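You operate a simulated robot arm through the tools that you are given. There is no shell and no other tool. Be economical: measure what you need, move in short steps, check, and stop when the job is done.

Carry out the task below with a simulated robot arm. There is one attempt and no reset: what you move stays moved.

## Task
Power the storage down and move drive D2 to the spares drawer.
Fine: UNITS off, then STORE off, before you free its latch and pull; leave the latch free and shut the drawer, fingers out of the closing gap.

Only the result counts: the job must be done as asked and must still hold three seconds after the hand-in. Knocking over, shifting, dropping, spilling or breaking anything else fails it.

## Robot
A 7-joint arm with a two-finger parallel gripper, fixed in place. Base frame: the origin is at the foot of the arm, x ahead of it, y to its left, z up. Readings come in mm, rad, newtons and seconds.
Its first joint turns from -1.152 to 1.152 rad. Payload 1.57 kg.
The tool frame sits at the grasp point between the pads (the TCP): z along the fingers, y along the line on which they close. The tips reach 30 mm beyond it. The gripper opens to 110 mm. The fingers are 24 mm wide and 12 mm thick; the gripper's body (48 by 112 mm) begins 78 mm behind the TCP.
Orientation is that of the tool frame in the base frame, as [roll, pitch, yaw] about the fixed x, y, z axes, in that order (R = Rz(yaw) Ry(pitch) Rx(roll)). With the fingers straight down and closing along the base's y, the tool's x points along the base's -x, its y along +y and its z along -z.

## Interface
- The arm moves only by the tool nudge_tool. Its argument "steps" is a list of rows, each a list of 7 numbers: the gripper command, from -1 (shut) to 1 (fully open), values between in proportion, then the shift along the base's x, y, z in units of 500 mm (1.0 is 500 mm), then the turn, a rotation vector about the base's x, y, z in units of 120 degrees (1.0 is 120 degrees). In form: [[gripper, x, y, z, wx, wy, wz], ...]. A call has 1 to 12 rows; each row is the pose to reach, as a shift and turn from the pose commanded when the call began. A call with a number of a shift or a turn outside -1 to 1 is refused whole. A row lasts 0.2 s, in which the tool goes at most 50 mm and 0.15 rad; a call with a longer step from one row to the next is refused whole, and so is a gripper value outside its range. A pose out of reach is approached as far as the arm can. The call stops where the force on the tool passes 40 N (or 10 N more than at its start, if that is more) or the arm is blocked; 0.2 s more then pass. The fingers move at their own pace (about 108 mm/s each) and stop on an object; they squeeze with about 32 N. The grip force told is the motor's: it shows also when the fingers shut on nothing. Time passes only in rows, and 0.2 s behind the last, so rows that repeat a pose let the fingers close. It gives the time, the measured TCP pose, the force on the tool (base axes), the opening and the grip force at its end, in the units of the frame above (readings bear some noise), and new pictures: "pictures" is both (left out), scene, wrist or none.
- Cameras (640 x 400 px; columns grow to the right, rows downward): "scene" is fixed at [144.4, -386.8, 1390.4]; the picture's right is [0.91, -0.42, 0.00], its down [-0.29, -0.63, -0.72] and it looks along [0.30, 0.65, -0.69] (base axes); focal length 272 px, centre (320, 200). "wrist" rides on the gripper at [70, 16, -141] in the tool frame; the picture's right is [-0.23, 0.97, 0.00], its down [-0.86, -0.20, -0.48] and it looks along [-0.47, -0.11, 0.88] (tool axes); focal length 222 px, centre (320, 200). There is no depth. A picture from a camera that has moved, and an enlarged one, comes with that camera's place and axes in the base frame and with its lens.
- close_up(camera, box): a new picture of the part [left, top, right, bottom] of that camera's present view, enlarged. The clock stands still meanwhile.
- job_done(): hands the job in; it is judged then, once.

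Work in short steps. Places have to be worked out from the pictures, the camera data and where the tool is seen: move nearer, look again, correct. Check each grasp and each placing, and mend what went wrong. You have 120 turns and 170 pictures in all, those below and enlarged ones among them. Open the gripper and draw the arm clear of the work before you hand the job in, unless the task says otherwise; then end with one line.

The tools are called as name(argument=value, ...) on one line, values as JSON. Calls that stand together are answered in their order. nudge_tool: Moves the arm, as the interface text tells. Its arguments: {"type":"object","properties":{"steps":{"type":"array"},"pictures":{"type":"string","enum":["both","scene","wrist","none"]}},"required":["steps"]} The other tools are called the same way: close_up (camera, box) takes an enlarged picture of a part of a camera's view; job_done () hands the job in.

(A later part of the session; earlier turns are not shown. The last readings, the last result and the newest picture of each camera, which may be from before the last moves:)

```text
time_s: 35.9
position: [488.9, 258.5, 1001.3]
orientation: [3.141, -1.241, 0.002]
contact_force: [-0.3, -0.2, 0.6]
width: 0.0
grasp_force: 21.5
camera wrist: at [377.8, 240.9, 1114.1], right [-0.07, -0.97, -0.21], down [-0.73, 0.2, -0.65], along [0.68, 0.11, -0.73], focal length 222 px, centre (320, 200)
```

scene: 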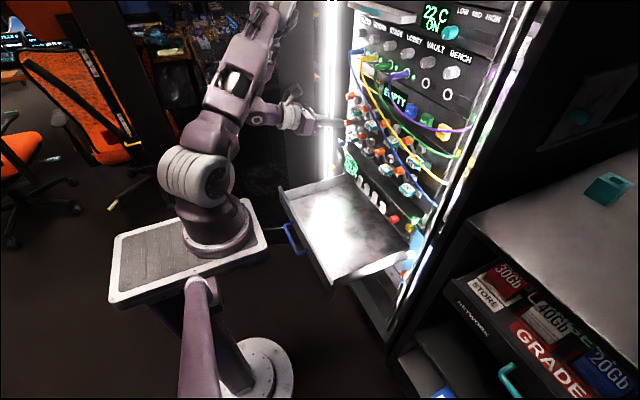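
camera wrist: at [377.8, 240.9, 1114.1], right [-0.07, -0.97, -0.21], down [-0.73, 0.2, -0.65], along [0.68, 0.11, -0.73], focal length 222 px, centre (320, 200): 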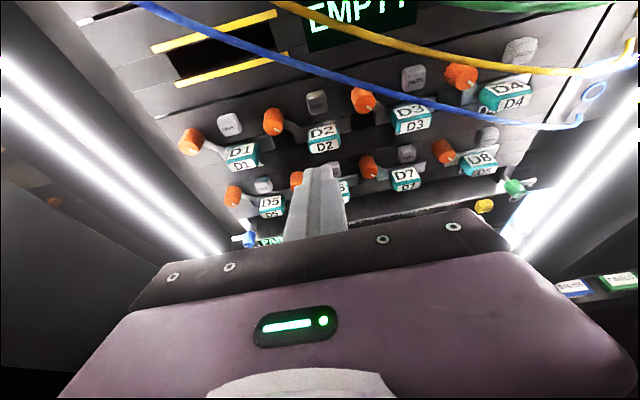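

Drive LEDs are now dark. Enlarging D2 and its latch.

close_up(camera="wrist", box=[240, 80, 368, 160])

close_up(camera="scene", box=[340, 90, 420, 140])

```text
5.00 times, centred on (304, 120) of wrist
camera zoom: at [377.8, 240.9, 1114.1], right [-0.07, -0.97, -0.21], down [-0.73, 0.2, -0.65], along [0.68, 0.11, -0.73], focal length 1111 px, centre (400, 600)
```

zoom: 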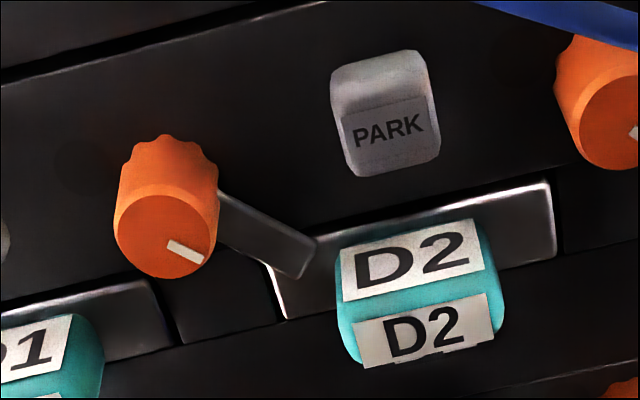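

```text
8.00 times, centred on (380, 115) of scene
camera zoom: at [144.4, -386.8, 1390.4], right [0.91, -0.42, 0.0], down [-0.29, -0.63, -0.72], along [0.3, 0.65, -0.69], focal length 2174 px, centre (-160, 880)
```

zoom: 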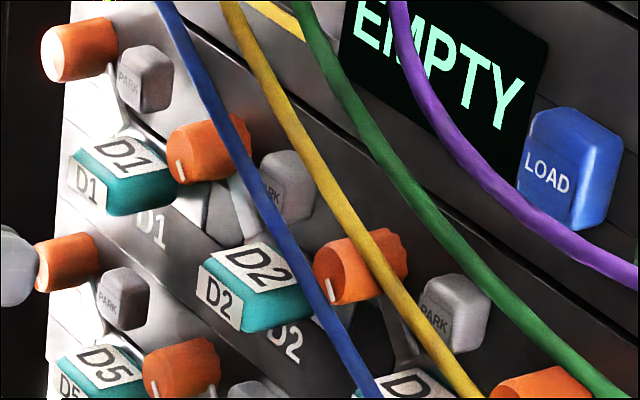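

D2's handle front is around (597, 250, 969), and the knob face around (617, 306, 992), with a lever pointing down-right over the drive plate. I'll level the tool in front of the knob with the fingers half open, then roll it 90° so they go above and below the knob.

nudge_tool(steps=[[-0.1, 0.02, 0.02, 0, 0, -0.04, 0], [-0.1, 0.04, 0.04, 0, 0, -0.08, 0], [-0.1, 0.06, 0.06, -0.01, 0, -0.12, 0], [-0.1, 0.08, 0.08, -0.02, 0, -0.157, 0], [-0.1, 0.1, 0.095, -0.02, 0, -0.157, 0]], pictures="both")

```text
time_s: 37.1
position: [537.7, 305.6, 992.8]
orientation: [2.894, -1.569, 0.247]
contact_force: [0.8, 0.0, -0.3]
width: 49.3
grasp_force: 0.0
camera wrist: at [396.6, 288.5, 1062.4], right [0.0, -0.97, -0.23], down [-0.48, 0.2, -0.85], along [0.88, 0.11, -0.47], focal length 222 px, centre (320, 200)
```

scene: 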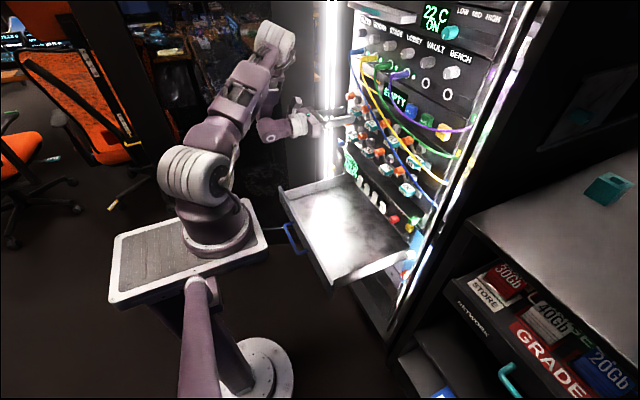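
wrist: 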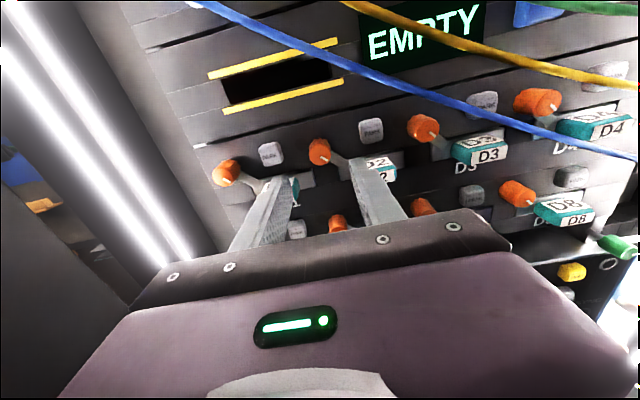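

Aligned with the knob. Now the 90° roll about the tool axis.

nudge_tool(steps=[[-0.1, 0, 0, 0, 0.07, 0, 0], [-0.1, 0, 0, 0, 0.14, 0, 0], [-0.1, 0, 0, 0, 0.21, 0, 0], [-0.1, 0, 0, 0, 0.28, 0, 0], [-0.1, 0, 0, 0, 0.35, 0, 0], [-0.1, 0, 0, 0, 0.42, 0, 0], [-0.1, 0, 0, 0, 0.49, 0, 0], [-0.1, 0, 0, 0, 0.56, 0, 0], [-0.1, 0, 0, 0, 0.63, 0, 0], [-0.1, 0, 0, 0, 0.7, 0, 0], [-0.1, 0, 0, 0, 0.75, 0, 0]], pictures="both")

```text
time_s: 39.5
position: [554.1, 309.8, 993.0]
orientation: [-1.569, 0.002, -1.567]
contact_force: [0.0, 0.9, -0.7]
width: 49.2
grasp_force: 0.1
out of reach, approached as far as the arm can: row 5, 6, 7, 8, 9, 10, 11
camera wrist: at [413.1, 238.7, 975.4], right [0.0, 0.23, -0.97], down [-0.48, 0.85, 0.2], along [0.88, 0.47, 0.11], focal length 222 px, centre (320, 200)
```

scene: 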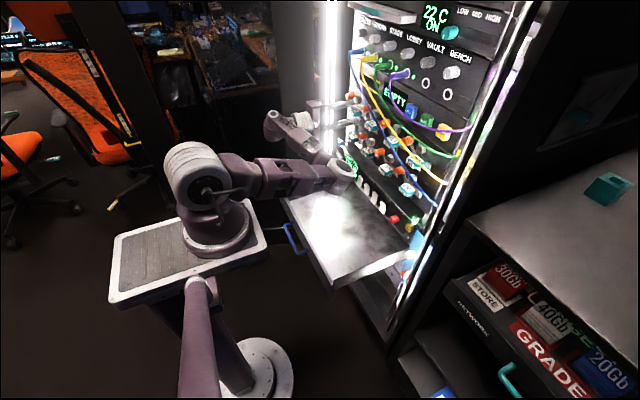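
wrist: 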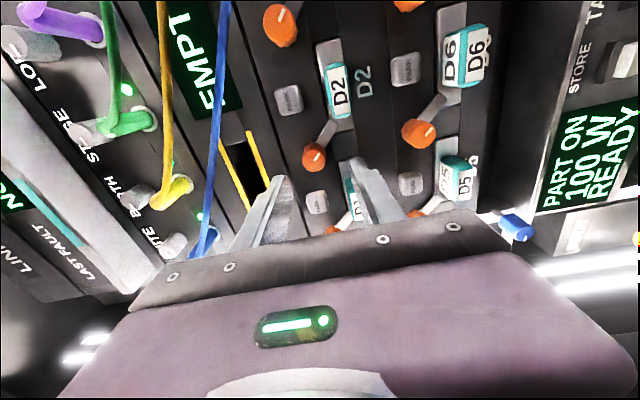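

That roll direction ran into a joint limit and swung the elbow low over the drawer. I'll reverse it step by step and then try the opposite roll.

nudge_tool(steps=[[-0.1, 0, 0, 0, -0.07, 0, 0], [-0.1, 0, 0, 0, -0.14, 0, 0], [-0.1, 0, 0, 0, -0.21, 0, 0], [-0.1, 0, 0, 0, -0.28, 0, 0], [-0.1, -0.005, 0, 0, -0.35, 0, 0], [-0.1, -0.01, 0, 0, -0.42, 0, 0], [-0.1, -0.015, 0, 0, -0.49, 0, 0], [-0.1, -0.02, 0, 0, -0.56, 0, 0], [-0.1, -0.025, 0, 0, -0.63, 0, 0], [-0.1, -0.03, 0, 0, -0.7, 0, 0], [-0.1, -0.03, 0, 0, -0.75, 0, 0]], pictures="scene")

```text
time_s: 41.9
position: [554.7, 314.0, 991.9]
orientation: [2.28, -1.569, 0.865]
contact_force: [-0.5, 0.1, -0.1]
width: 49.7
grasp_force: 0.1
out of reach, approached as far as the arm can: row 5, 6, 7, 8, 9, 10, 11
```

scene: 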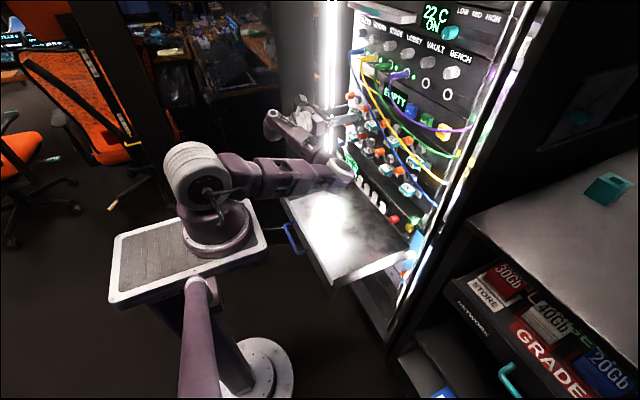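

The elbow is actually out to the right at about (380, 10, 1010), well clear of everything. I'll continue rolling to about -70° and see whether it tracks.

nudge_tool(steps=[[-0.1, 0, -0.005, 0, -0.07, 0, 0], [-0.1, 0, -0.01, 0, -0.14, 0, 0], [-0.1, 0, -0.015, 0, -0.21, 0, 0], [-0.1, 0, -0.015, 0, -0.28, 0, 0], [-0.1, 0, -0.015, 0, -0.35, 0, 0], [-0.1, 0, -0.015, 0, -0.42, 0, 0], [-0.1, 0, -0.015, 0, -0.49, 0, 0], [-0.1, 0, -0.015, 0, -0.56, 0, 0], [-0.1, 0, -0.015, 0, -0.583, 0, 0]], pictures="both")

```text
time_s: 43.9
position: [556.4, 306.0, 993.8]
orientation: [1.573, -0.348, 1.572]
contact_force: [-0.2, -0.2, 0.1]
width: 49.3
grasp_force: 0.0
camera wrist: at [414.9, 365.7, 1032.2], right [0.0, -0.55, 0.84], down [-0.48, -0.74, -0.48], along [0.88, -0.4, -0.26], focal length 222 px, centre (320, 200)
```

scene: 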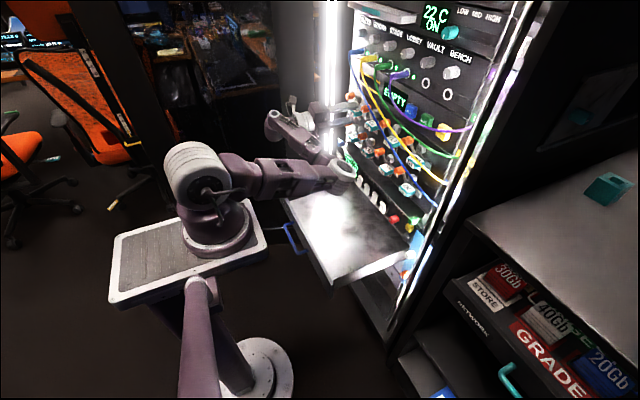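
wrist: 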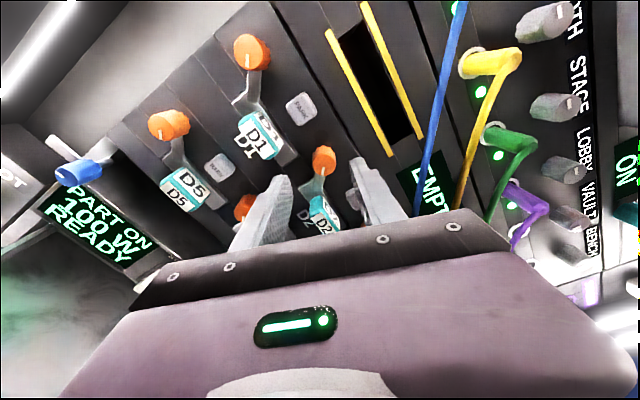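

Roll of -70° reached exactly. Enlarging to check alignment with the knob.

close_up(camera="wrist", box=[240, 120, 400, 220])

```text
4.00 times, centred on (320, 170) of wrist
camera zoom: at [414.9, 365.7, 1032.2], right [0.0, -0.55, 0.84], down [-0.48, -0.74, -0.48], along [0.88, -0.4, -0.26], focal length 888 px, centre (320, 320)
```

zoom: 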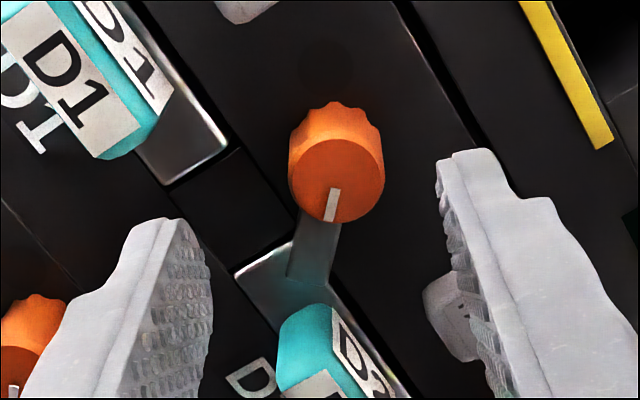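

The knob sits about 2 mm right and 3 mm higher than the tool axis; diameter about 24 mm. I correct, narrow the fingers to about 42 mm and advance over the knob.

nudge_tool(steps=[[-0.23, 0, -0.004, 0.007, 0, 0, 0], [-0.23, 0.03, -0.004, 0.007, 0, 0, 0], [-0.23, 0.06, -0.004, 0.007, 0, 0, 0], [-0.23, 0.08, -0.004, 0.007, 0, 0, 0], [-0.23, 0.09, -0.004, 0.007, 0, 0, 0]], pictures="wrist")

close_up(camera="wrist", box=[240, 120, 400, 220])

```text
time_s: 45.1
position: [601.2, 303.3, 995.0]
orientation: [1.573, -0.349, 1.568]
contact_force: [0.2, 0.7, 0.7]
width: 42.5
grasp_force: 0.0
camera wrist: at [460.1, 363.8, 1034.6], right [0.0, -0.55, 0.84], down [-0.48, -0.73, -0.48], along [0.88, -0.4, -0.26], focal length 222 px, centre (320, 200)
```

wrist: 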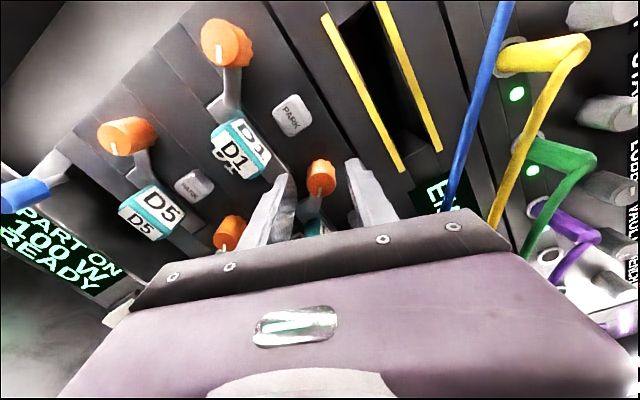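

```text
4.00 times, centred on (320, 170) of wrist
camera zoom: at [460.1, 363.8, 1034.6], right [0.0, -0.55, 0.84], down [-0.48, -0.73, -0.48], along [0.88, -0.4, -0.26], focal length 888 px, centre (320, 320)
```

zoom: 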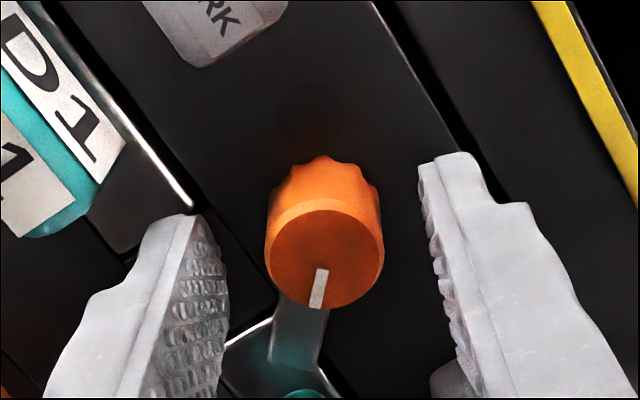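

The knob face (x≈618) is 13 mm inside the tips. Closing on it.

nudge_tool(steps=[[-1, 0, 0, 0, 0, 0, 0], [-1, 0, 0, 0, 0, 0, 0], [-1, 0, 0, 0, 0, 0, 0]], pictures="none")

```text
time_s: 45.9
position: [601.2, 302.8, 996.4]
orientation: [1.572, -0.35, 1.568]
contact_force: [2.6, -1.8, 10.7]
width: 22.8
grasp_force: 35.3
```

Gripped (22.8 mm). Turning counter-clockwise about 40° first.

nudge_tool(steps=[[-1, 0, 0, 0.002, -0.05, 0, 0], [-1, 0, 0, 0.002, -0.1, 0, 0], [-1, 0, 0, 0.002, -0.16, 0, 0], [-1, 0, 0, 0.002, -0.22, 0, 0], [-1, 0, 0, 0.002, -0.28, 0, 0], [-1, 0, 0, 0.002, -0.34, 0, 0]], pictures="wrist")

close_up(camera="wrist", box=[240, 120, 400, 220])

```text
time_s: 47.3
position: [600.5, 304.0, 997.2]
orientation: [1.57, 0.365, 1.565]
contact_force: [25.1, 1.0, 3.3]
width: 22.7
grasp_force: 35.5
camera wrist: at [459.4, 374.7, 987.2], right [0.0, 0.14, 0.99], down [-0.48, -0.87, 0.12], along [0.88, -0.48, 0.07], focal length 222 px, centre (320, 200)
```

wrist: 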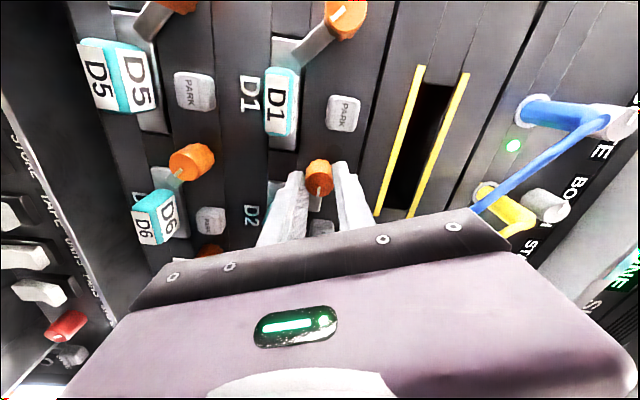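

```text
4.00 times, centred on (320, 170) of wrist
camera zoom: at [459.4, 374.7, 987.2], right [0.0, 0.14, 0.99], down [-0.48, -0.87, 0.12], along [0.88, -0.48, 0.07], focal length 888 px, centre (320, 320)
```

zoom: 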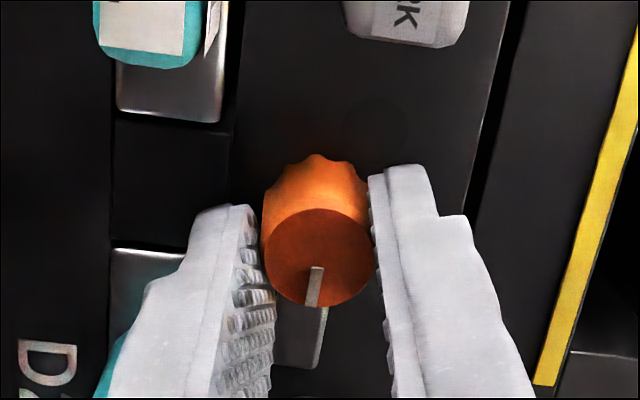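

The knob turns with the gripper and the lever now lies about horizontal, off the drive plate. I continue another ~45° so it is fully free.

nudge_tool(steps=[[-1, 0.002, 0, 0, -0.06, 0, 0], [-1, 0.003, 0, 0, -0.12, 0, 0], [-1, 0.003, 0, 0, -0.18, 0, 0], [-1, 0.003, 0, 0, -0.24, 0, 0], [-1, 0.003, 0, 0, -0.3, 0, 0], [-1, 0.003, 0, 0, -0.36, 0, 0], [-1, 0.003, 0, 0, -0.42, 0, 0]], pictures="both")

close_up(camera="wrist", box=[240, 120, 400, 220])

```text
time_s: 48.9
position: [600.9, 305.4, 996.5]
orientation: [1.573, 1.244, 1.574]
contact_force: [-10.1, 9.0, 1.6]
width: 22.4
grasp_force: 35.1
camera wrist: at [459.8, 341.6, 935.9], right [0.0, 0.85, 0.53], down [-0.48, -0.46, 0.75], along [0.88, -0.25, 0.41], focal length 222 px, centre (320, 200)
```

scene: 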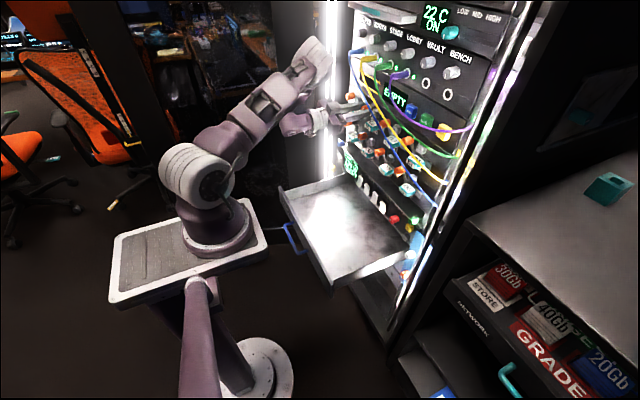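
wrist: 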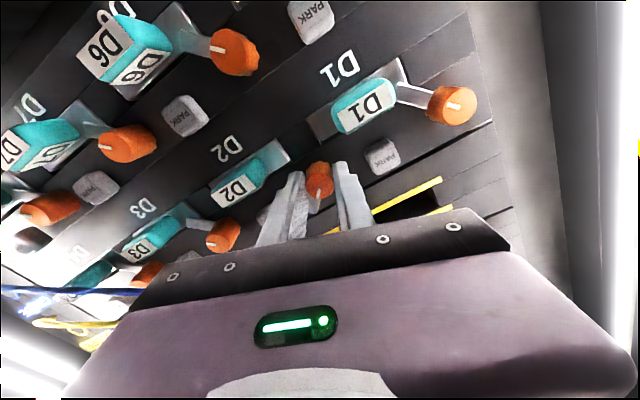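

```text
4.00 times, centred on (320, 170) of wrist
camera zoom: at [459.8, 341.6, 935.9], right [0.0, 0.85, 0.53], down [-0.48, -0.46, 0.75], along [0.88, -0.25, 0.41], focal length 888 px, centre (320, 320)
```

zoom: 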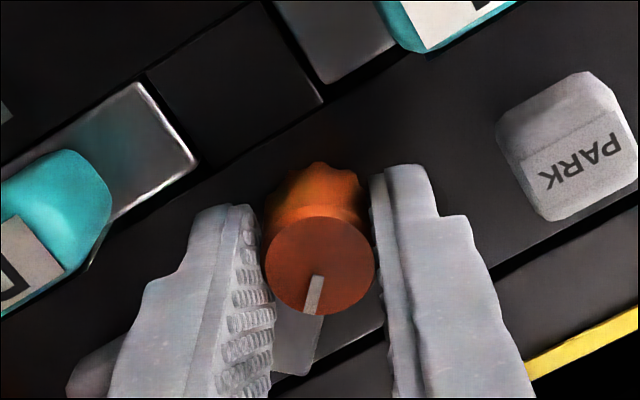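

The lever now points up and right, clear of D2's plate. I open slightly and withdraw straight back.

nudge_tool(steps=[[-0.4, 0, 0, 0, 0, 0, 0], [-0.4, 0, 0, 0, 0, 0, 0], [-0.4, -0.04, 0, 0, 0, 0, 0], [-0.4, -0.09, 0, 0, 0, 0, 0], [-0.4, -0.12, 0, 0, 0, 0, 0]], pictures="wrist")

close_up(camera="wrist", box=[200, 100, 400, 225])

```text
time_s: 50.1
position: [542.3, 303.3, 997.7]
orientation: [1.562, 1.242, 1.561]
contact_force: [0.8, -0.5, 0.3]
width: 32.9
grasp_force: 0.1
camera wrist: at [401.8, 340.4, 935.7], right [0.0, 0.85, 0.53], down [-0.48, -0.46, 0.74], along [0.88, -0.26, 0.41], focal length 222 px, centre (320, 200)
```

wrist: 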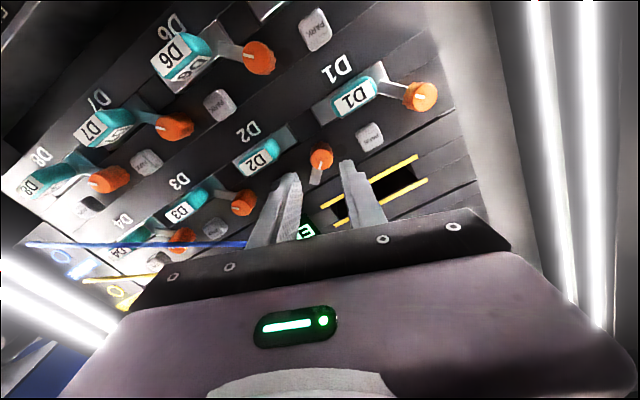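

```text
3.20 times, centred on (300, 162) of wrist
camera zoom: at [401.8, 340.4, 935.7], right [0.0, 0.85, 0.53], down [-0.48, -0.46, 0.74], along [0.88, -0.26, 0.41], focal length 711 px, centre (384, 320)
```

zoom: 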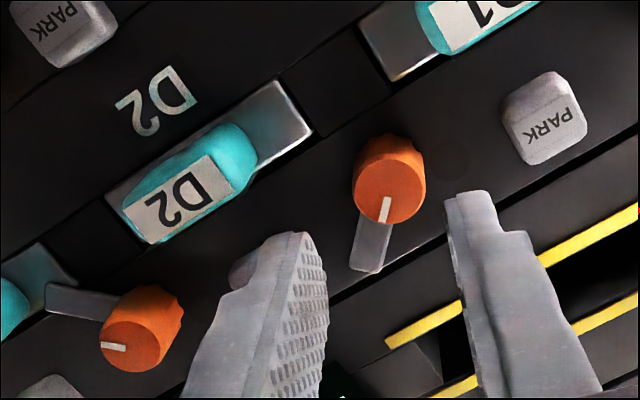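

D2's latch is free. Now I roll the tool back in two calls so the camera is above again and the fingers close along y.

nudge_tool(steps=[[-0.2, 0, 0, 0, 0.06, 0, 0], [-0.2, 0, 0, 0, 0.12, 0, 0], [-0.2, 0, 0, 0, 0.18, 0, 0], [-0.2, 0, 0, 0, 0.24, 0, 0], [-0.2, 0, 0, 0, 0.3, 0, 0], [-0.2, 0, 0, 0, 0.37, 0, 0], [-0.2, 0, 0, 0, 0.44, 0, 0], [-0.2, 0, 0, 0, 0.51, 0, 0], [-0.2, 0, 0, 0, 0.58, 0, 0], [-0.2, 0, 0, 0, 0.65, 0, 0], [-0.2, 0, 0, 0, 0.72, 0, 0]], pictures="scene")

```text
time_s: 52.5
position: [541.4, 304.2, 997.2]
orientation: [1.572, -0.269, 1.567]
contact_force: [0.9, 0.5, 0.0]
width: 44.1
grasp_force: 0.2
```

scene: 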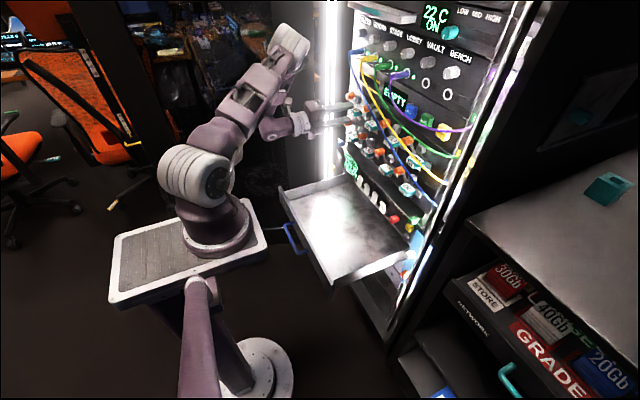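

Tracks well. Rolling the remaining 75° while shifting to D2's y.

nudge_tool(steps=[[-0.1, 0, 0, 0, 0.06, 0, 0], [-0.1, -0.01, -0.01, 0, 0.12, 0, 0], [-0.1, -0.02, -0.02, 0, 0.18, 0, 0], [-0.1, -0.02, -0.03, 0, 0.24, 0, 0], [-0.1, -0.02, -0.04, 0, 0.3, 0, 0], [-0.1, -0.02, -0.05, 0, 0.37, 0, 0], [-0.1, -0.02, -0.07, 0, 0.44, 0, 0], [-0.1, -0.02, -0.09, 0, 0.51, 0, 0], [-0.1, -0.02, -0.1, 0, 0.58, 0, 0], [-0.1, -0.02, -0.105, 0, 0.622, 0, 0]], pictures="both")

```text
time_s: 54.7
position: [533.0, 253.1, 997.6]
orientation: [2.872, -1.568, 0.273]
contact_force: [-0.1, 0.4, -0.9]
width: 49.5
grasp_force: 0.0
camera wrist: at [391.2, 234.9, 1066.6], right [0.0, -0.97, -0.23], down [-0.48, 0.2, -0.85], along [0.88, 0.11, -0.47], focal length 222 px, centre (320, 200)
```

scene: 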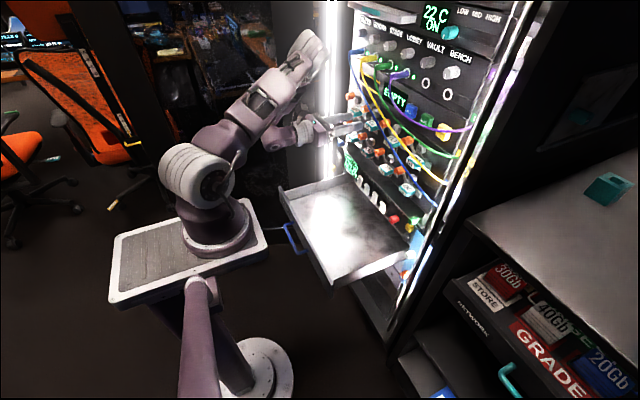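
wrist: 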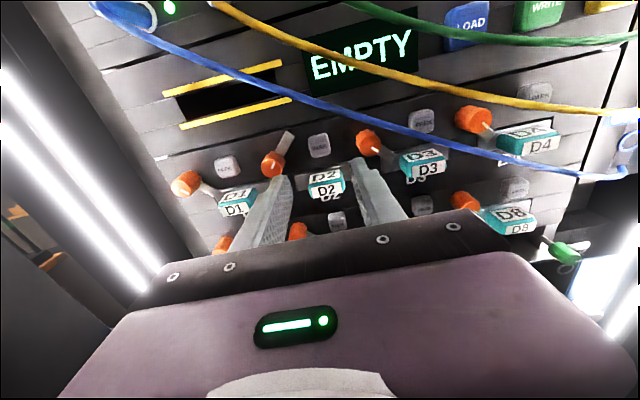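

D2's latch lever now points up. Enlarging to refine the handle's position.

close_up(camera="wrist", box=[240, 120, 400, 220])

close_up(camera="scene", box=[340, 90, 420, 140])

```text
4.00 times, centred on (320, 170) of wrist
camera zoom: at [391.2, 234.9, 1066.6], right [0.0, -0.97, -0.23], down [-0.48, 0.2, -0.85], along [0.88, 0.11, -0.47], focal length 888 px, centre (320, 320)
```

zoom: 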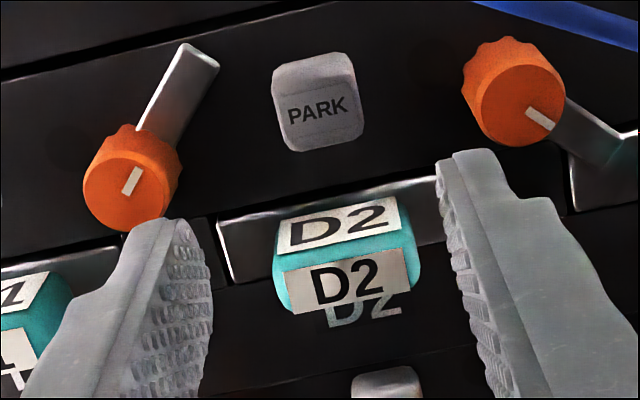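

```text
8.00 times, centred on (380, 115) of scene
camera zoom: at [144.4, -386.8, 1390.4], right [0.91, -0.42, 0.0], down [-0.29, -0.63, -0.72], along [0.3, 0.65, -0.69], focal length 2174 px, centre (-160, 880)
```

zoom: 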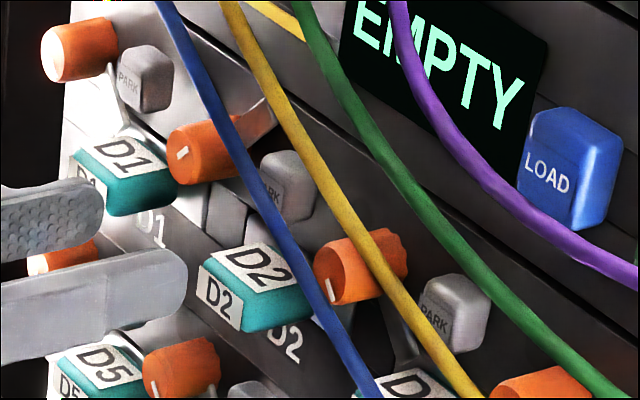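

Handle centre is about (613, 251, 967), roughly 33 mm wide. I tilt 35° down at a standoff, then check before advancing.

nudge_tool(steps=[[-0.16, 0, 0, 0.002, 0, 0.06, 0], [-0.16, 0, -0.002, 0.005, 0, 0.12, 0], [-0.16, 0.01, -0.004, 0.008, 0, 0.18, 0], [-0.16, 0.03, -0.004, 0.008, 0, 0.24, 0], [-0.16, 0.05, -0.004, 0.008, 0, 0.2917, 0], [-0.16, 0.056, -0.004, 0.008, 0, 0.2917, 0]], pictures="both")

close_up(camera="wrist", box=[240, 100, 400, 200])

```text
time_s: 56.1
position: [560.8, 249.3, 1001.3]
orientation: [3.14, -0.955, 0.005]
contact_force: [0.7, -0.2, 0.8]
width: 46.3
grasp_force: 0.1
camera wrist: at [484.8, 232.8, 1140.1], right [-0.13, -0.97, -0.18], down [-0.88, 0.2, -0.42], along [0.45, 0.11, -0.89], focal length 222 px, centre (320, 200)
```

scene: 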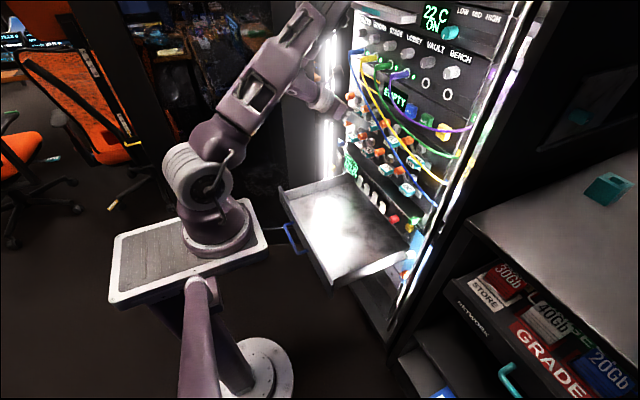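
wrist: 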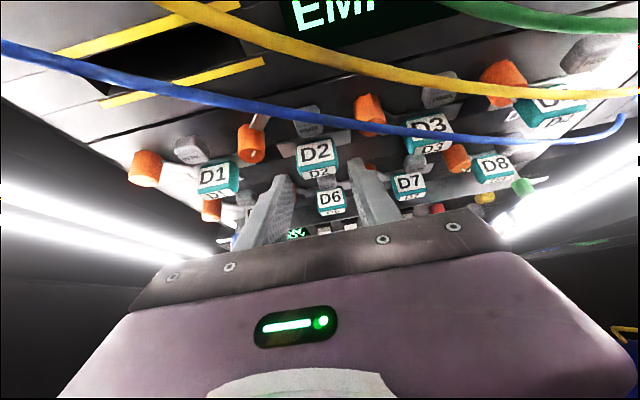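

```text
4.00 times, centred on (320, 150) of wrist
camera zoom: at [484.8, 232.8, 1140.1], right [-0.13, -0.97, -0.18], down [-0.88, 0.2, -0.42], along [0.45, 0.11, -0.89], focal length 888 px, centre (320, 400)
```

zoom: 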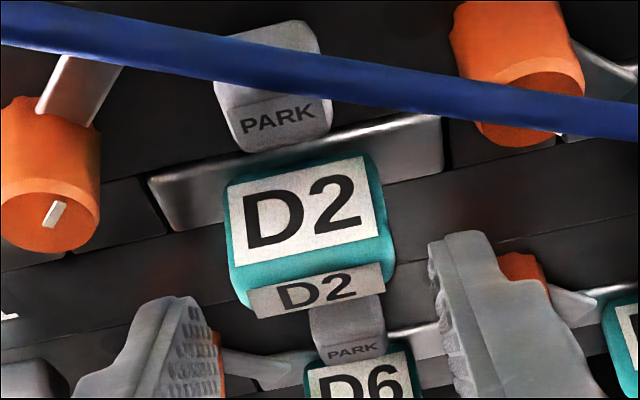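

Alignment is consistent with my estimate. Advancing along the tool axis onto the handle.

nudge_tool(steps=[[-0.16, 0.025, 0.002, -0.017, 0, 0, 0], [-0.16, 0.05, 0.003, -0.034, 0, 0, 0], [-0.16, 0.073, 0.003, -0.05, 0, 0, 0], [-0.16, 0.073, 0.003, -0.05, 0, 0, 0]], pictures="wrist")

close_up(camera="wrist", box=[240, 100, 400, 200])

close_up(camera="scene", box=[340, 90, 420, 140])

```text
time_s: 57.1
position: [595.9, 250.8, 977.2]
orientation: [3.14, -0.956, 0.005]
contact_force: [0.5, -0.6, -0.3]
width: 46.2
grasp_force: 0.2
camera wrist: at [520.9, 233.8, 1114.6], right [-0.13, -0.97, -0.18], down [-0.88, 0.2, -0.42], along [0.45, 0.11, -0.89], focal length 222 px, centre (320, 200)
```

wrist: 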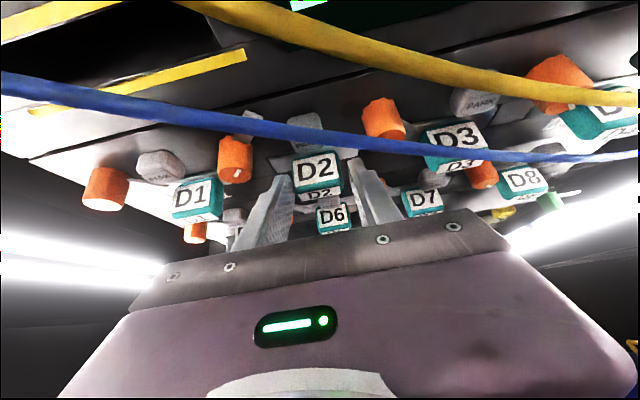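

```text
4.00 times, centred on (320, 150) of wrist
camera zoom: at [520.9, 233.8, 1114.6], right [-0.13, -0.97, -0.18], down [-0.88, 0.2, -0.42], along [0.45, 0.11, -0.89], focal length 888 px, centre (320, 400)
```

zoom: 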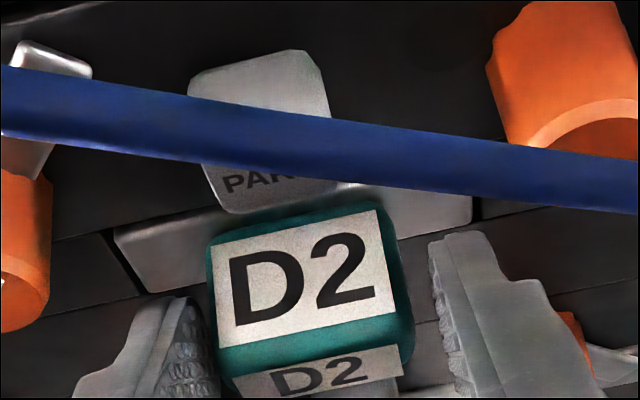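

```text
8.00 times, centred on (380, 115) of scene
camera zoom: at [144.4, -386.8, 1390.4], right [0.91, -0.42, 0.0], down [-0.29, -0.63, -0.72], along [0.3, 0.65, -0.69], focal length 2174 px, centre (-160, 880)
```

zoom: 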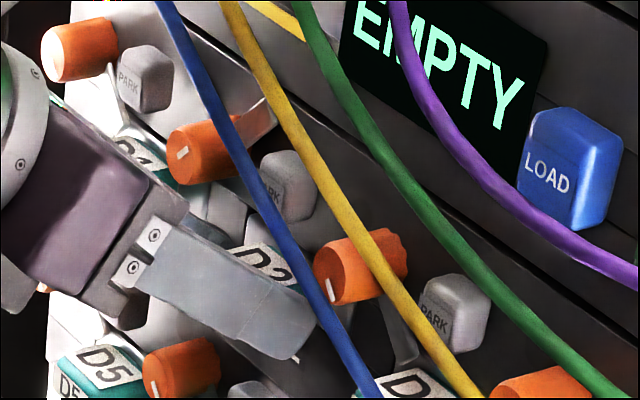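

The fingers straddle the handle. Closing.

nudge_tool(steps=[[-1, 0, 0, 0, 0, 0, 0], [-1, 0, 0, 0, 0, 0, 0], [-1, 0, 0, 0, 0, 0, 0]], pictures="none")

```text
time_s: 57.9
position: [595.7, 250.6, 975.8]
orientation: [3.138, -0.957, 0.005]
contact_force: [0.4, 1.1, 0.5]
width: 39.4
grasp_force: 32.3
```

Gripped at 39.4 mm. Pulling straight out along -x.

nudge_tool(steps=[[-1, -0.01, 0, 0, 0, 0, 0], [-1, -0.03, 0, 0, 0, 0, 0], [-1, -0.05, 0, 0, 0, 0, 0], [-1, -0.08, 0, 0, 0, 0, 0]], pictures="both")

```text
time_s: 58.9
position: [559.2, 250.8, 977.4]
orientation: [3.14, -0.956, 0.006]
contact_force: [0.1, 2.2, -0.7]
width: 39.4
grasp_force: 32.2
camera wrist: at [483.2, 233.4, 1115.4], right [-0.13, -0.97, -0.18], down [-0.88, 0.2, -0.42], along [0.45, 0.11, -0.89], focal length 222 px, centre (320, 200)
```

scene: 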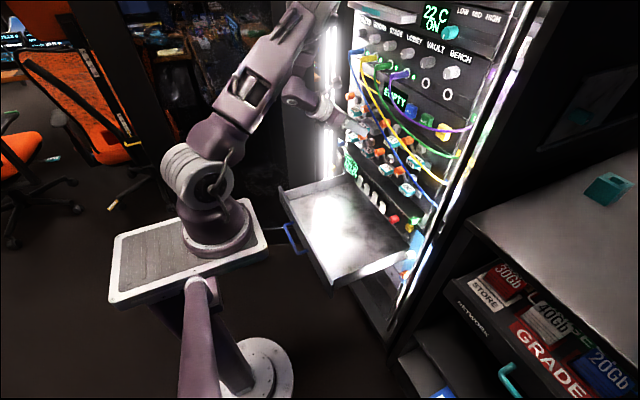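
wrist: 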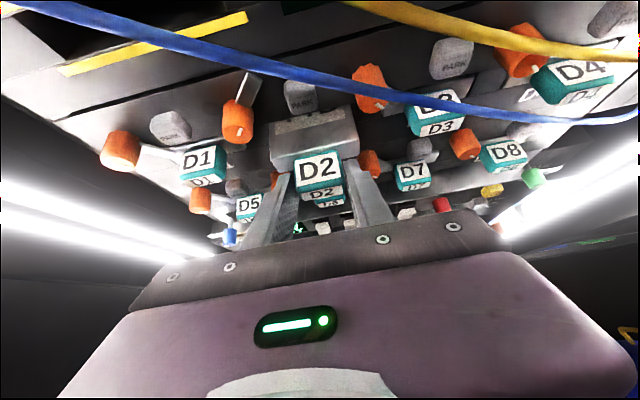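

The drive is coming out. Continuing.

nudge_tool(steps=[[-1, -0.03, 0, 0, 0, 0, 0], [-1, -0.06, 0, 0, 0, 0, 0], [-1, -0.09, 0, 0, 0, 0, 0], [-1, -0.12, 0, 0, 0, 0, 0]], pictures="both")

```text
time_s: 59.9
position: [496.8, 250.1, 975.0]
orientation: [3.138, -0.959, 0.001]
contact_force: [3.5, 1.3, 5.8]
width: 39.5
grasp_force: 32.1
camera wrist: at [422.0, 233.4, 1114.0], right [-0.13, -0.97, -0.18], down [-0.88, 0.2, -0.43], along [0.45, 0.11, -0.89], focal length 222 px, centre (320, 200)
```

scene: 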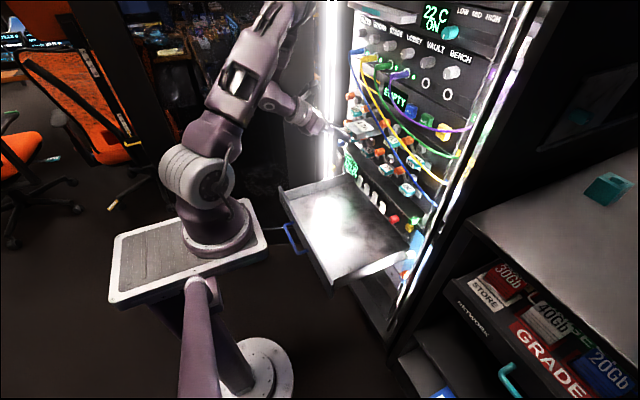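
wrist: 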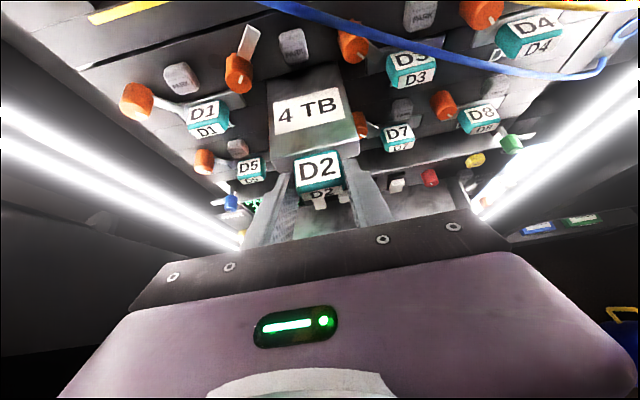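

Nearly out. A bit more with a look.

nudge_tool(steps=[[-1, -0.03, 0, 0, 0, 0, 0], [-1, -0.06, 0, 0, 0, 0, 0], [-1, -0.09, 0, 0, 0, 0, 0]], pictures="both")

close_up(camera="wrist", box=[220, 80, 420, 205])

close_up(camera="scene", box=[300, 90, 420, 165])

```text
time_s: 60.7
position: [452.4, 249.7, 972.7]
orientation: [3.139, -0.955, 0.005]
contact_force: [0.1, -0.1, 0.4]
width: 39.5
grasp_force: 32.3
camera wrist: at [376.4, 232.6, 1112.8], right [-0.13, -0.97, -0.18], down [-0.88, 0.2, -0.42], along [0.45, 0.11, -0.89], focal length 222 px, centre (320, 200)
```

scene: 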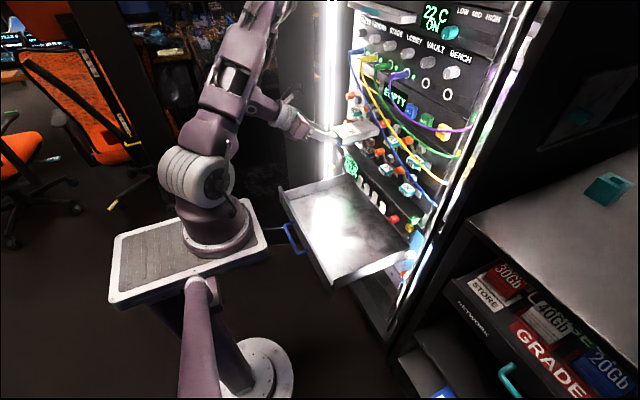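
wrist: 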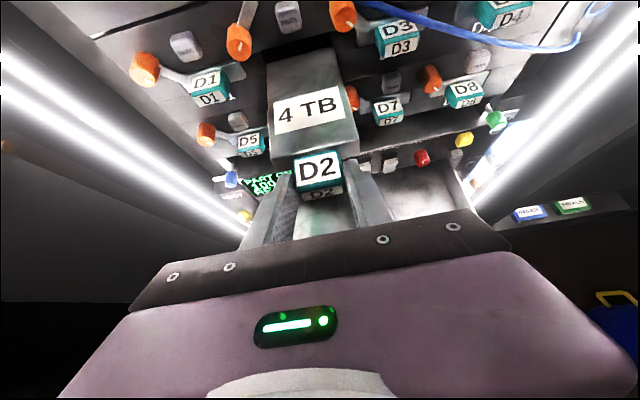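

```text
3.20 times, centred on (320, 142) of wrist
camera zoom: at [376.4, 232.6, 1112.8], right [-0.13, -0.97, -0.18], down [-0.88, 0.2, -0.42], along [0.45, 0.11, -0.89], focal length 711 px, centre (320, 384)
```

zoom: 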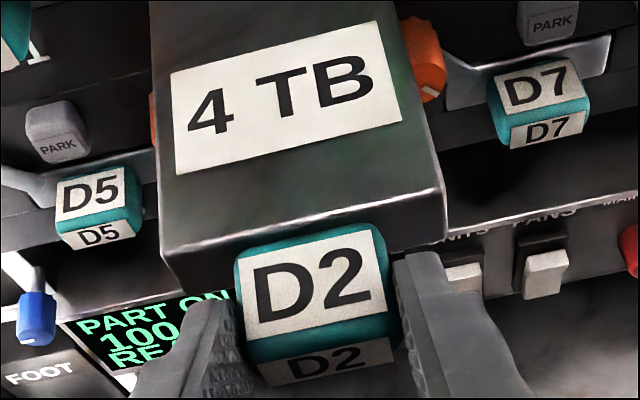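

```text
5.33 times, centred on (360, 128) of scene
camera zoom: at [144.4, -386.8, 1390.4], right [0.91, -0.42, 0.0], down [-0.29, -0.63, -0.72], along [0.3, 0.65, -0.69], focal length 1450 px, centre (107, 587)
```

zoom: 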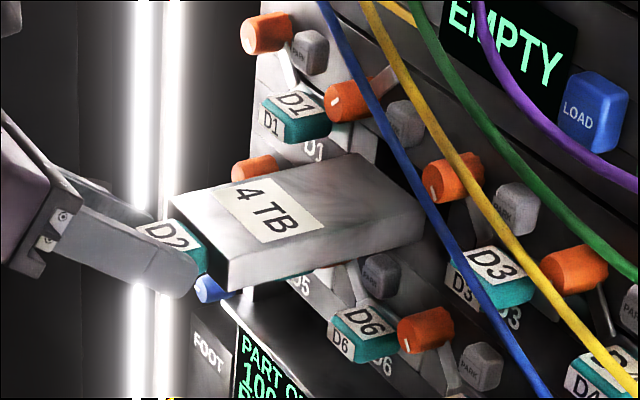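

The drive is fully out and level in the grip. I pull back further to clear the lower handles before descending.

nudge_tool(steps=[[-1, -0.03, 0, 0.004, 0, 0, 0], [-1, -0.06, 0, 0.006, 0, 0, 0], [-1, -0.08, 0.01, 0.006, 0, 0, 0], [-1, -0.1, 0.02, 0.006, 0, 0, 0], [-1, -0.11, 0.04, 0.006, 0, 0, 0]], pictures="both")

```text
time_s: 61.9
position: [396.4, 271.9, 978.6]
orientation: [3.139, -0.956, 0.003]
contact_force: [0.9, -0.5, -0.8]
width: 39.3
grasp_force: 31.9
camera wrist: at [321.7, 254.5, 1117.1], right [-0.13, -0.97, -0.18], down [-0.88, 0.2, -0.42], along [0.45, 0.11, -0.89], focal length 222 px, centre (320, 200)
```

scene: 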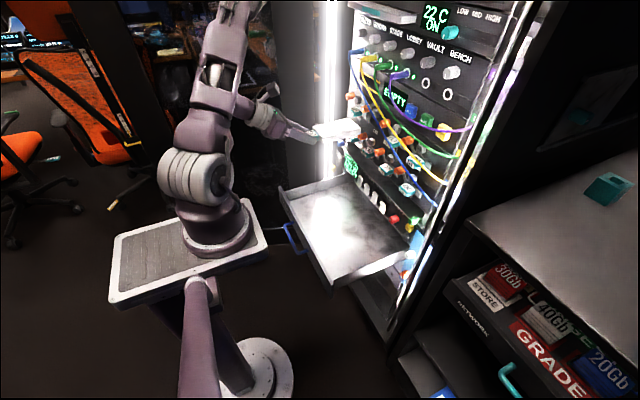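
wrist: 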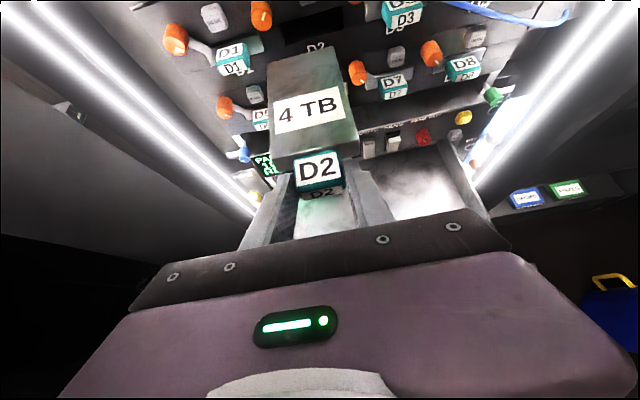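

Clear of the rack. Descending towards the drawer in steps.

nudge_tool(steps=[[-1, 0, 0, -0.07, 0, 0, 0], [-1, 0, 0, -0.14, 0, 0, 0], [-1, 0, 0, -0.21, 0, 0, 0], [-1, 0, 0, -0.28, 0, 0, 0], [-1, 0, 0, -0.35, 0, 0, 0], [-1, 0, 0, -0.42, 0, 0, 0]], pictures="both")

```text
time_s: 63.3
position: [393.4, 267.3, 768.9]
orientation: [3.14, -0.958, 0.002]
contact_force: [-0.2, 0.3, -1.4]
width: 39.3
grasp_force: 32.1
camera wrist: at [318.5, 250.9, 906.9], right [-0.13, -0.97, -0.18], down [-0.88, 0.2, -0.42], along [0.45, 0.11, -0.89], focal length 222 px, centre (320, 200)
```

scene: 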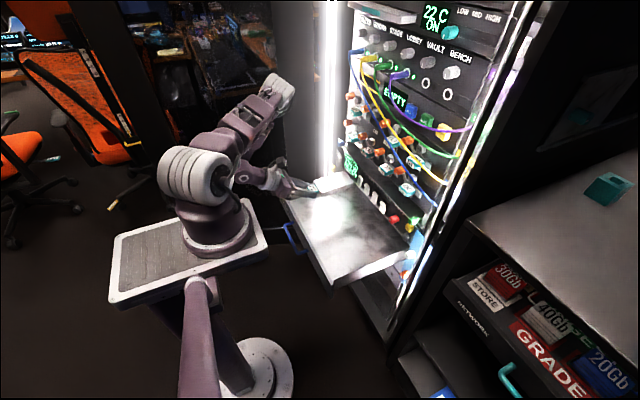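
wrist: 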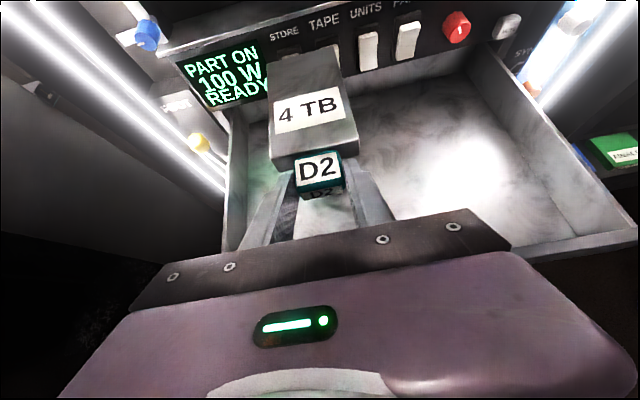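

Good view: left rim at y≈410, front rim at x≈343. Descending further to z≈690.

nudge_tool(steps=[[-1, 0.01, 0, -0.05, 0, 0, 0], [-1, 0.02, 0, -0.1, 0, 0, 0], [-1, 0.03, 0, -0.15, 0, 0, 0], [-1, 0.05, 0, -0.18, 0, 0, 0]], pictures="both")

```text
time_s: 64.3
position: [421.8, 270.9, 680.6]
orientation: [3.137, -0.955, 0.004]
contact_force: [0.0, -1.2, -2.1]
width: 39.3
grasp_force: 32.6
camera wrist: at [345.6, 253.1, 818.1], right [-0.13, -0.97, -0.18], down [-0.88, 0.2, -0.42], along [0.45, 0.11, -0.89], focal length 222 px, centre (320, 200)
```

scene: 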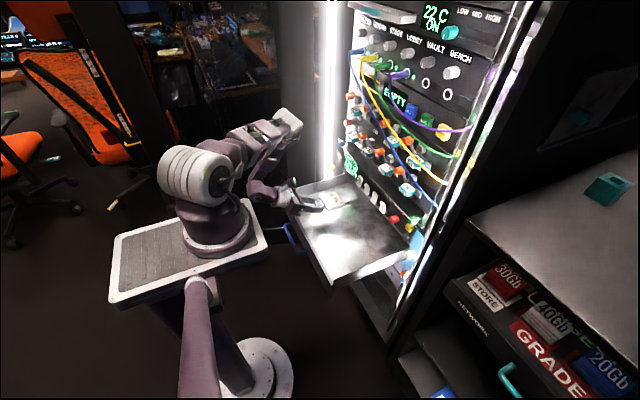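
wrist: 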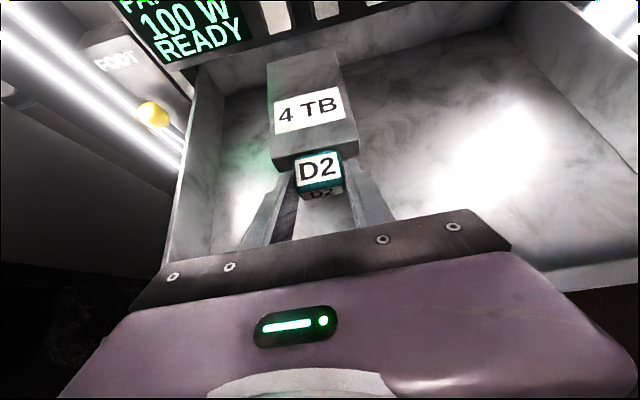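

Floor is at about z≈602; the drive bottom is about 656 now. I move forward to x≈455 for hand clearance over the front wall and lower gently.

nudge_tool(steps=[[-1, 0.03, 0, -0.02, 0, 0, 0], [-1, 0.066, 0, -0.04, 0, 0, 0], [-1, 0.066, 0, -0.06, 0, 0, 0], [-1, 0.066, 0, -0.075, 0, 0, 0], [-1, 0.066, 0, -0.085, 0, 0, 0]], pictures="both")

close_up(camera="scene", box=[240, 150, 400, 250])

```text
time_s: 65.3
position: [456.3, 270.3, 644.3]
orientation: [3.14, -0.964, 0.0]
contact_force: [-0.6, 0.1, -1.4]
width: 39.4
grasp_force: 32.2
stopped in row 5: the force on the tool passed its limit (the readings are from after the stop); the commanded pose is now the measured one
camera wrist: at [380.1, 253.4, 781.7], right [-0.13, -0.97, -0.19], down [-0.88, 0.2, -0.43], along [0.45, 0.11, -0.88], focal length 222 px, centre (320, 200)
```

scene: 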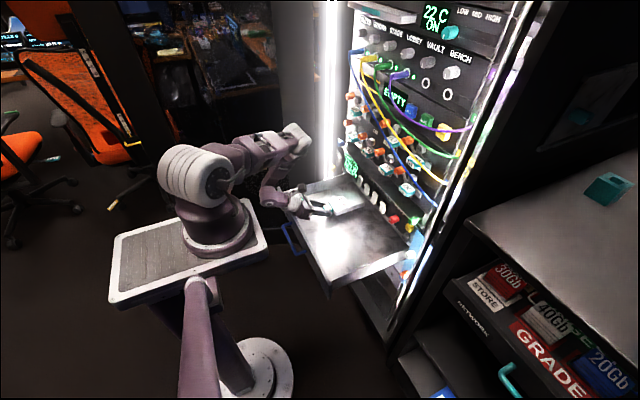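
wrist: 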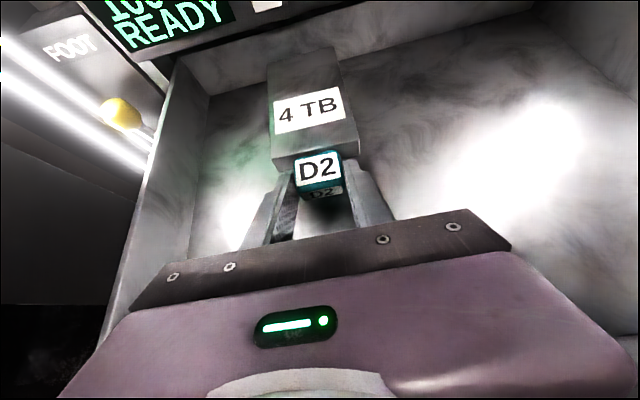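

```text
4.00 times, centred on (320, 200) of scene
camera zoom: at [144.4, -386.8, 1390.4], right [0.91, -0.42, 0.0], down [-0.29, -0.63, -0.72], along [0.3, 0.65, -0.69], focal length 1087 px, centre (320, 200)
```

zoom: 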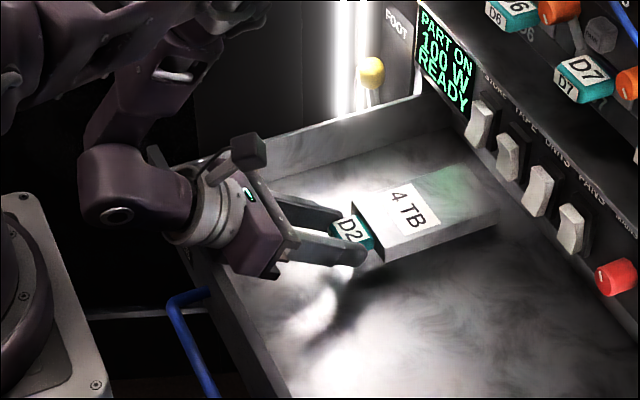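

Force limit tripped, likely floor contact. I probe down 4 mm more to confirm.

nudge_tool(steps=[[-1, 0, 0, -0.004, 0, 0, 0], [-1, 0, 0, -0.008, 0, 0, 0]], pictures="none")

close_up(camera="wrist", box=[220, 80, 420, 205])

```text
time_s: 66.0
position: [457.5, 271.0, 642.6]
orientation: [-3.14, -0.966, -0.001]
contact_force: [1.0, 1.1, 18.8]
width: 39.2
grasp_force: 32.1
```

```text
3.20 times, centred on (320, 142) of wrist
camera zoom: at [380.8, 253.8, 779.5], right [-0.13, -0.97, -0.19], down [-0.88, 0.2, -0.43], along [0.46, 0.11, -0.88], focal length 711 px, centre (320, 384)
```

zoom: 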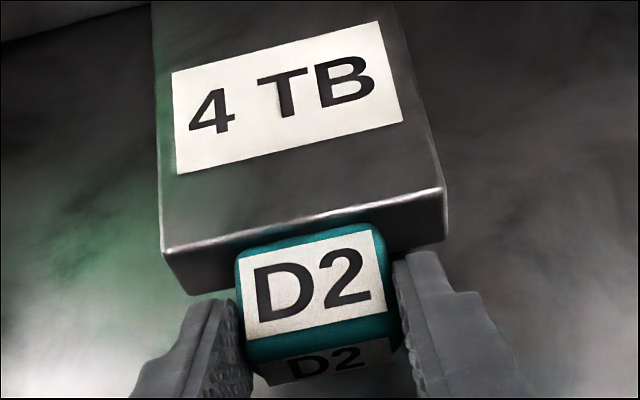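

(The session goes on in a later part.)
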